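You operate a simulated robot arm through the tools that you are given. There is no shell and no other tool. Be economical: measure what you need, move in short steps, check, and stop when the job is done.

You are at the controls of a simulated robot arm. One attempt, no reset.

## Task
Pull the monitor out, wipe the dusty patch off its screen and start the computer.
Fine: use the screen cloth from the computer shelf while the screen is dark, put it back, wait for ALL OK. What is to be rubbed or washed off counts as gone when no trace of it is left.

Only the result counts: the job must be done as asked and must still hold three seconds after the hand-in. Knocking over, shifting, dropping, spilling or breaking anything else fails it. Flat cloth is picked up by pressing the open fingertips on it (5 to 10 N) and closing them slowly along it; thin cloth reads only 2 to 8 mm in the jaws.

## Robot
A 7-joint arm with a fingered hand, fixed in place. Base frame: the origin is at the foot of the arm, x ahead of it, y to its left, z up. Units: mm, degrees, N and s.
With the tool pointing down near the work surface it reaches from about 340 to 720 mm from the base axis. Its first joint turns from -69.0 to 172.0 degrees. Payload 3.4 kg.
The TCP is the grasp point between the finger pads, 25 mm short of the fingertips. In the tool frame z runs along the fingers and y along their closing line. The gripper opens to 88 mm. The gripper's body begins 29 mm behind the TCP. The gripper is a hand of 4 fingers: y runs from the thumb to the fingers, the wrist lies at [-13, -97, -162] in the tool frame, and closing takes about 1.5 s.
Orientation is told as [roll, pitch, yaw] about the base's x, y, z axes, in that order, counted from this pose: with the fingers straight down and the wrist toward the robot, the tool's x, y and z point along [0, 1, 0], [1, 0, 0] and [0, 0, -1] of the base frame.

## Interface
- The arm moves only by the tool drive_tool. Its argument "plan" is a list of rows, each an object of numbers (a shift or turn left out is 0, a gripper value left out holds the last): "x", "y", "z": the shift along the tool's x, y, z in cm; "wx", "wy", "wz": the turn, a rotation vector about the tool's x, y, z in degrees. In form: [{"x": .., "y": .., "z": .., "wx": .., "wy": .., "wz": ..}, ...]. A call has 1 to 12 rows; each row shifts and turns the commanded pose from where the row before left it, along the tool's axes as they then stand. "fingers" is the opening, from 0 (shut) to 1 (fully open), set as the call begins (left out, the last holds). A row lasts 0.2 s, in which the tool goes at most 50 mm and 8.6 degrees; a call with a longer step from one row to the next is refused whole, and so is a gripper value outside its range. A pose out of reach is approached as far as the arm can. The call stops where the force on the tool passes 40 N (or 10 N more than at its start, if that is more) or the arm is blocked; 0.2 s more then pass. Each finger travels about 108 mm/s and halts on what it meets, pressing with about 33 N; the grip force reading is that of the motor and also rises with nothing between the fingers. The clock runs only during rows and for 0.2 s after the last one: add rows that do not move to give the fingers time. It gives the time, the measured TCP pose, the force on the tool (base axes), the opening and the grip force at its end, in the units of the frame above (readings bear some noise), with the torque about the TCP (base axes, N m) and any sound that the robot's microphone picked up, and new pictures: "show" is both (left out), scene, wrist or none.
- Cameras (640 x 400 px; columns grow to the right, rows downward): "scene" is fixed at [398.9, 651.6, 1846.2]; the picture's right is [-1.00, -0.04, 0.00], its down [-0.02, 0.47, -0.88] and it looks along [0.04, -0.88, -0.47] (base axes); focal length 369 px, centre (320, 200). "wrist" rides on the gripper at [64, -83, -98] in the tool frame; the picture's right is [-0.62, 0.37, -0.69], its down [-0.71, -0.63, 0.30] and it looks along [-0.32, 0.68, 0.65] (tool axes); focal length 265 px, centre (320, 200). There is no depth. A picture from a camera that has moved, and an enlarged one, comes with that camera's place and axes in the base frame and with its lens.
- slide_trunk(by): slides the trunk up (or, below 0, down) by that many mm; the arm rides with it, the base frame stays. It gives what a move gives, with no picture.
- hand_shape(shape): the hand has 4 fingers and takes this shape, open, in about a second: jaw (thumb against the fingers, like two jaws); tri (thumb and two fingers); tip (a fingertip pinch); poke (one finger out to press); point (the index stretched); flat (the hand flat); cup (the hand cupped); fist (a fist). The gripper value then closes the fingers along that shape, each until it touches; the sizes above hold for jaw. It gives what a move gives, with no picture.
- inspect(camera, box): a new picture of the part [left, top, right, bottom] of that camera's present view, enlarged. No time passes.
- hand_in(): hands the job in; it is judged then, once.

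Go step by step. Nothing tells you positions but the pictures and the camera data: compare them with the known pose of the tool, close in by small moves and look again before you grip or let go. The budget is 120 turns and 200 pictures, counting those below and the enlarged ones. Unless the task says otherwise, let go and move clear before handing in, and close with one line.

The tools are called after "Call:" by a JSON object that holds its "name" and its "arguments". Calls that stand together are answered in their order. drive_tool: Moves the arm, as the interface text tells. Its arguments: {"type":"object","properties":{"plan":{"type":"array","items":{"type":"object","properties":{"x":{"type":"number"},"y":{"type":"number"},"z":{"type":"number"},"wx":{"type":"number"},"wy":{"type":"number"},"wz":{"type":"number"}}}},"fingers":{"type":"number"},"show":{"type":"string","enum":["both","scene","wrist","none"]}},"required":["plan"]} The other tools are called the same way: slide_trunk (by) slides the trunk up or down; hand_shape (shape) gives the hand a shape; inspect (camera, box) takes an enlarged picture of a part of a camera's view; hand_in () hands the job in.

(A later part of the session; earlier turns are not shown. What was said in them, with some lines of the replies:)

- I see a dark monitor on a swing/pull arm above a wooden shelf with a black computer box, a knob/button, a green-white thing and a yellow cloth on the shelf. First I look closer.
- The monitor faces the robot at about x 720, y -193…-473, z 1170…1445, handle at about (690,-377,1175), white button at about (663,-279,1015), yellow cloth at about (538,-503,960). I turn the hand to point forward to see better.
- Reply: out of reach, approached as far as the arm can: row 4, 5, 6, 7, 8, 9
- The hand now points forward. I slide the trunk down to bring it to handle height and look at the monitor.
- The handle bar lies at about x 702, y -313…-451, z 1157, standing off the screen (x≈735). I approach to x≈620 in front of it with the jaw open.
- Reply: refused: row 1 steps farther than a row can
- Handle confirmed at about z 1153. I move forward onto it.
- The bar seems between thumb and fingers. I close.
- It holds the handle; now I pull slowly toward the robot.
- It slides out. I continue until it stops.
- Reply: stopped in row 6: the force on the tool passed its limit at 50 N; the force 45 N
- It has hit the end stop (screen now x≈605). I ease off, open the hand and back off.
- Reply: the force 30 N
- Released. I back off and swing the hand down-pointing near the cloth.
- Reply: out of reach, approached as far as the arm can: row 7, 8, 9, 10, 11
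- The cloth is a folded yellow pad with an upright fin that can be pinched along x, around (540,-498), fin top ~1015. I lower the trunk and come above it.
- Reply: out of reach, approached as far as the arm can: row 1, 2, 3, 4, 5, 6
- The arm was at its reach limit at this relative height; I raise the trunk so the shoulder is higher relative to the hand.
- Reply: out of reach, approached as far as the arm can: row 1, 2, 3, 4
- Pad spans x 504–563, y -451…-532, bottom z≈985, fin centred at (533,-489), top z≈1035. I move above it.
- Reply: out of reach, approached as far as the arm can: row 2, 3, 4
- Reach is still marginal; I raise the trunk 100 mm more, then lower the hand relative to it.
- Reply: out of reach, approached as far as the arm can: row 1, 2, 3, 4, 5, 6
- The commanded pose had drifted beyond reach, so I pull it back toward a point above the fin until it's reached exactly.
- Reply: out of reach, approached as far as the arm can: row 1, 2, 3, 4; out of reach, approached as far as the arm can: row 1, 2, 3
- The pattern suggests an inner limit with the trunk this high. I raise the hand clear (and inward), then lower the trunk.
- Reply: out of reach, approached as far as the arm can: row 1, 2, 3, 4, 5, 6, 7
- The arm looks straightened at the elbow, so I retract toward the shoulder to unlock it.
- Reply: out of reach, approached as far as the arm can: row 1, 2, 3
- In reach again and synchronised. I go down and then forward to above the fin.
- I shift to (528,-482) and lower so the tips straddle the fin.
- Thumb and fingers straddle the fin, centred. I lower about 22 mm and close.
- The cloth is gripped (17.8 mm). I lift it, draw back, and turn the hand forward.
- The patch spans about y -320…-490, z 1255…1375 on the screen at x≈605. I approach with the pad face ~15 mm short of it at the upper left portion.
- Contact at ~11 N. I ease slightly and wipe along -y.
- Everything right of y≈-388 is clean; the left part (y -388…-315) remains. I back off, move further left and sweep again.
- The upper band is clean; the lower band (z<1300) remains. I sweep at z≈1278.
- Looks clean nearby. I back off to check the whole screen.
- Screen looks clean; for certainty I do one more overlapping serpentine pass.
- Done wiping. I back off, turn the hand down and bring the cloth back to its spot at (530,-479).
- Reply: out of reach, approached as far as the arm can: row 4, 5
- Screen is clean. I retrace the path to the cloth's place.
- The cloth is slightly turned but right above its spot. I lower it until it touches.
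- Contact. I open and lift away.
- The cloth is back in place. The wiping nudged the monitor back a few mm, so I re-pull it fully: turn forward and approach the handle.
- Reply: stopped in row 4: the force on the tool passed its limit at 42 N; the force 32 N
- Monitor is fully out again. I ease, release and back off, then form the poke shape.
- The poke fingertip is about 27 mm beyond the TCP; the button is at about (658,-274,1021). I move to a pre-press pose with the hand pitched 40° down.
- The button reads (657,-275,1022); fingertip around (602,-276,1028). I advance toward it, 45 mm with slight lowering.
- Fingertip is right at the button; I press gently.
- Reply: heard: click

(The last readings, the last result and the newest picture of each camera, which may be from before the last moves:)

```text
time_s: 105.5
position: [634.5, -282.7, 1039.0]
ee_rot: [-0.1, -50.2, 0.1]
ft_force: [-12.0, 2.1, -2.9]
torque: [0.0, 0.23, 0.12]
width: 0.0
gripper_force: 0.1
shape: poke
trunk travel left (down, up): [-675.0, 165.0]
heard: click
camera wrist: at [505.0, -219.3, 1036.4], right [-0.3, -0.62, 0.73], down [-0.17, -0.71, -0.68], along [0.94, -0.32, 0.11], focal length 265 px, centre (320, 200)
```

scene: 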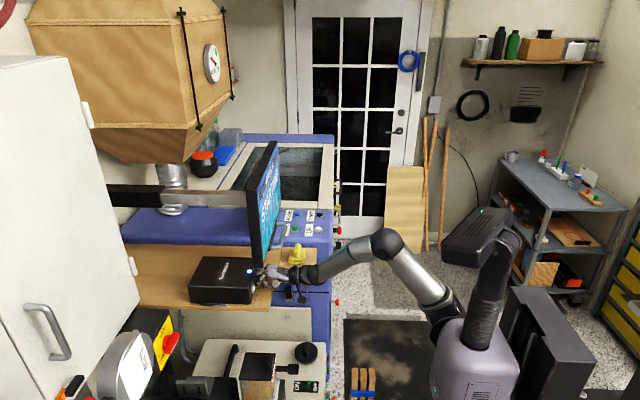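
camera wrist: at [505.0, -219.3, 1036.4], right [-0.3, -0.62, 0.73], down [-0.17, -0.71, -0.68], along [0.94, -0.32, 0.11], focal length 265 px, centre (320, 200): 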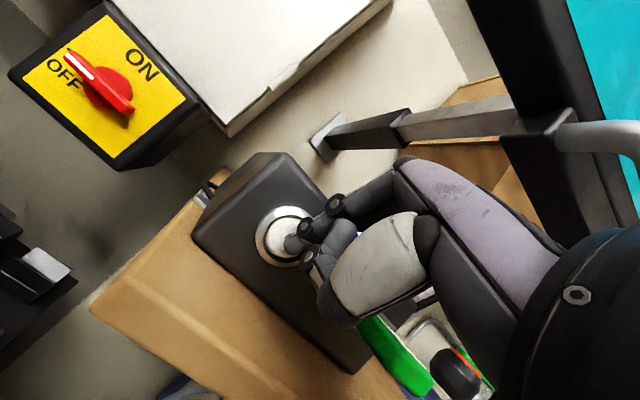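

Click — the screen lit up. I back straight off and retreat to where the wrist camera can view the screen.

Call:
{"name": "drive_tool", "arguments": {"plan": [{"y": -1.3, "z": -1.5}, {"y": -1.9, "z": -2.3}, {"y": -1, "z": -4}, {"y": -1, "z": -4}, {"y": -1, "z": -4}, {"y": -1, "z": -4}, {"z": -4}, {"y": 1, "z": -3}, {}]}}

```text
time_s: 107.5
position: [395.4, -306.2, 1147.1]
ee_rot: [0.3, -50.2, -0.1]
ft_force: [-0.8, 1.1, -0.5]
torque: [0.0, 0.0, 0.03]
width: 0.1
gripper_force: 0.0
shape: poke
out of reach, approached as far as the arm can: row 7, 8
trunk travel left (down, up): [-675.0, 165.0]
camera wrist: at [266.0, -241.8, 1144.9], right [-0.3, -0.62, 0.72], down [-0.17, -0.71, -0.68], along [0.94, -0.32, 0.11], focal length 265 px, centre (320, 200)
```

scene: 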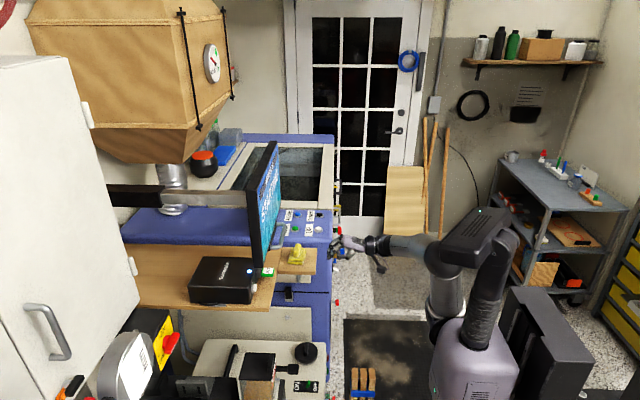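
wrist: 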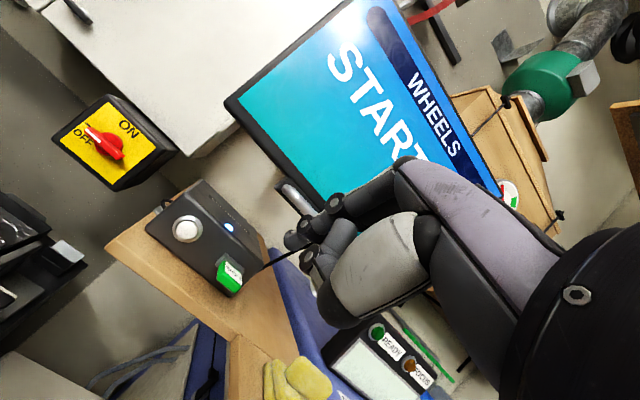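

It says STARTING. I wait for ALL OK.

Call:
{"name": "drive_tool", "arguments": {"plan": [{}, {}, {}, {}, {}, {}, {}, {}, {}, {}, {}, {}], "show": "none"}}

Call:
{"name": "drive_tool", "arguments": {"plan": [{}, {}, {}, {}, {}, {}, {}, {}, {}, {}, {}, {}], "show": "wrist"}}

```text
time_s: 110.1
position: [394.7, -306.4, 1145.8]
ee_rot: [0.3, -50.3, 0.0]
ft_force: [-0.2, -0.5, 0.4]
torque: [0.0, -0.01, 0.01]
width: 0.0
gripper_force: 0.0
shape: poke
trunk travel left (down, up): [-675.0, 165.0]
```

```text
time_s: 112.7
position: [395.7, -305.6, 1147.0]
ee_rot: [0.1, -50.3, -0.1]
ft_force: [0.6, 0.0, 0.7]
torque: [0.02, -0.01, 0.0]
width: 0.1
gripper_force: 0.1
shape: poke
trunk travel left (down, up): [-675.0, 165.0]
camera wrist: at [266.1, -241.9, 1144.7], right [-0.3, -0.62, 0.72], down [-0.17, -0.71, -0.68], along [0.94, -0.32, 0.11], focal length 265 px, centre (320, 200)
```

wrist: 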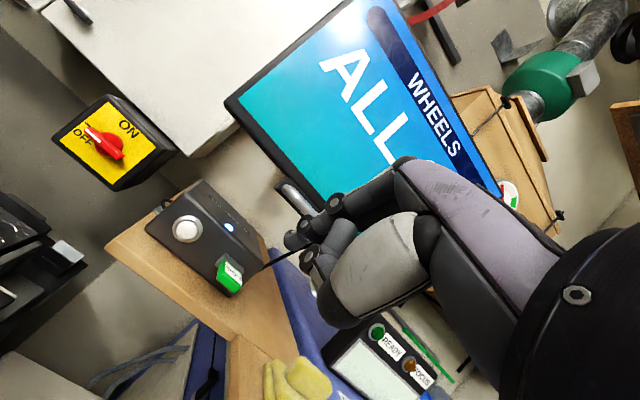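

Call:
{"name": "inspect", "arguments": {"camera": "scene", "box": [235, 130, 305, 270]}}

Call:
{"name": "drive_tool", "arguments": {"plan": [{"x": -4.5}, {"x": -4.5}, {"x": -4.5}, {"x": -4.5}, {}], "show": "wrist"}}

```text
2.86 times, centred on (270, 200) of scene
camera zoom: at [398.9, 651.6, 1846.2], right [-1.0, -0.04, 0.0], down [-0.02, 0.47, -0.88], along [0.04, -0.88, -0.47], focal length 1053 px, centre (463, 200)
```

zoom: 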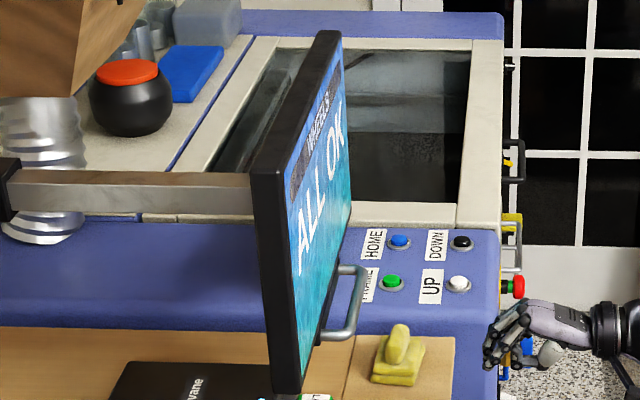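

```text
time_s: 113.9
position: [396.0, -485.4, 1145.0]
ee_rot: [-0.1, -50.2, 0.2]
ft_force: [0.4, -0.2, 0.1]
torque: [0.01, -0.01, -0.01]
width: 0.0
gripper_force: 0.1
shape: poke
trunk travel left (down, up): [-675.0, 165.0]
camera wrist: at [267.6, -421.4, 1143.1], right [-0.3, -0.62, 0.73], down [-0.17, -0.72, -0.68], along [0.94, -0.32, 0.11], focal length 265 px, centre (320, 200)
```

wrist: 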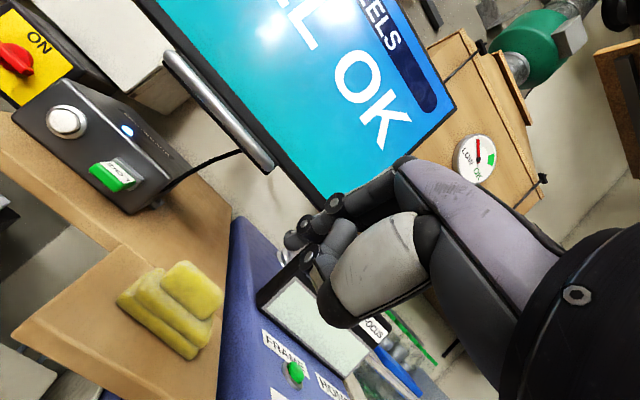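

The screen shows ALL OK with no dust visible, the monitor is out, the cloth is back on its shelf and the hand is clear. I hand in.

Call:
{"name": "hand_in", "arguments": {}}

```text
The job is handed in.
```

The monitor is pulled out to its stop and its screen wiped clean while dark. The cloth is back on its shelf, turned about 30° from how it lay, and the computer is started and showing ALL OK.
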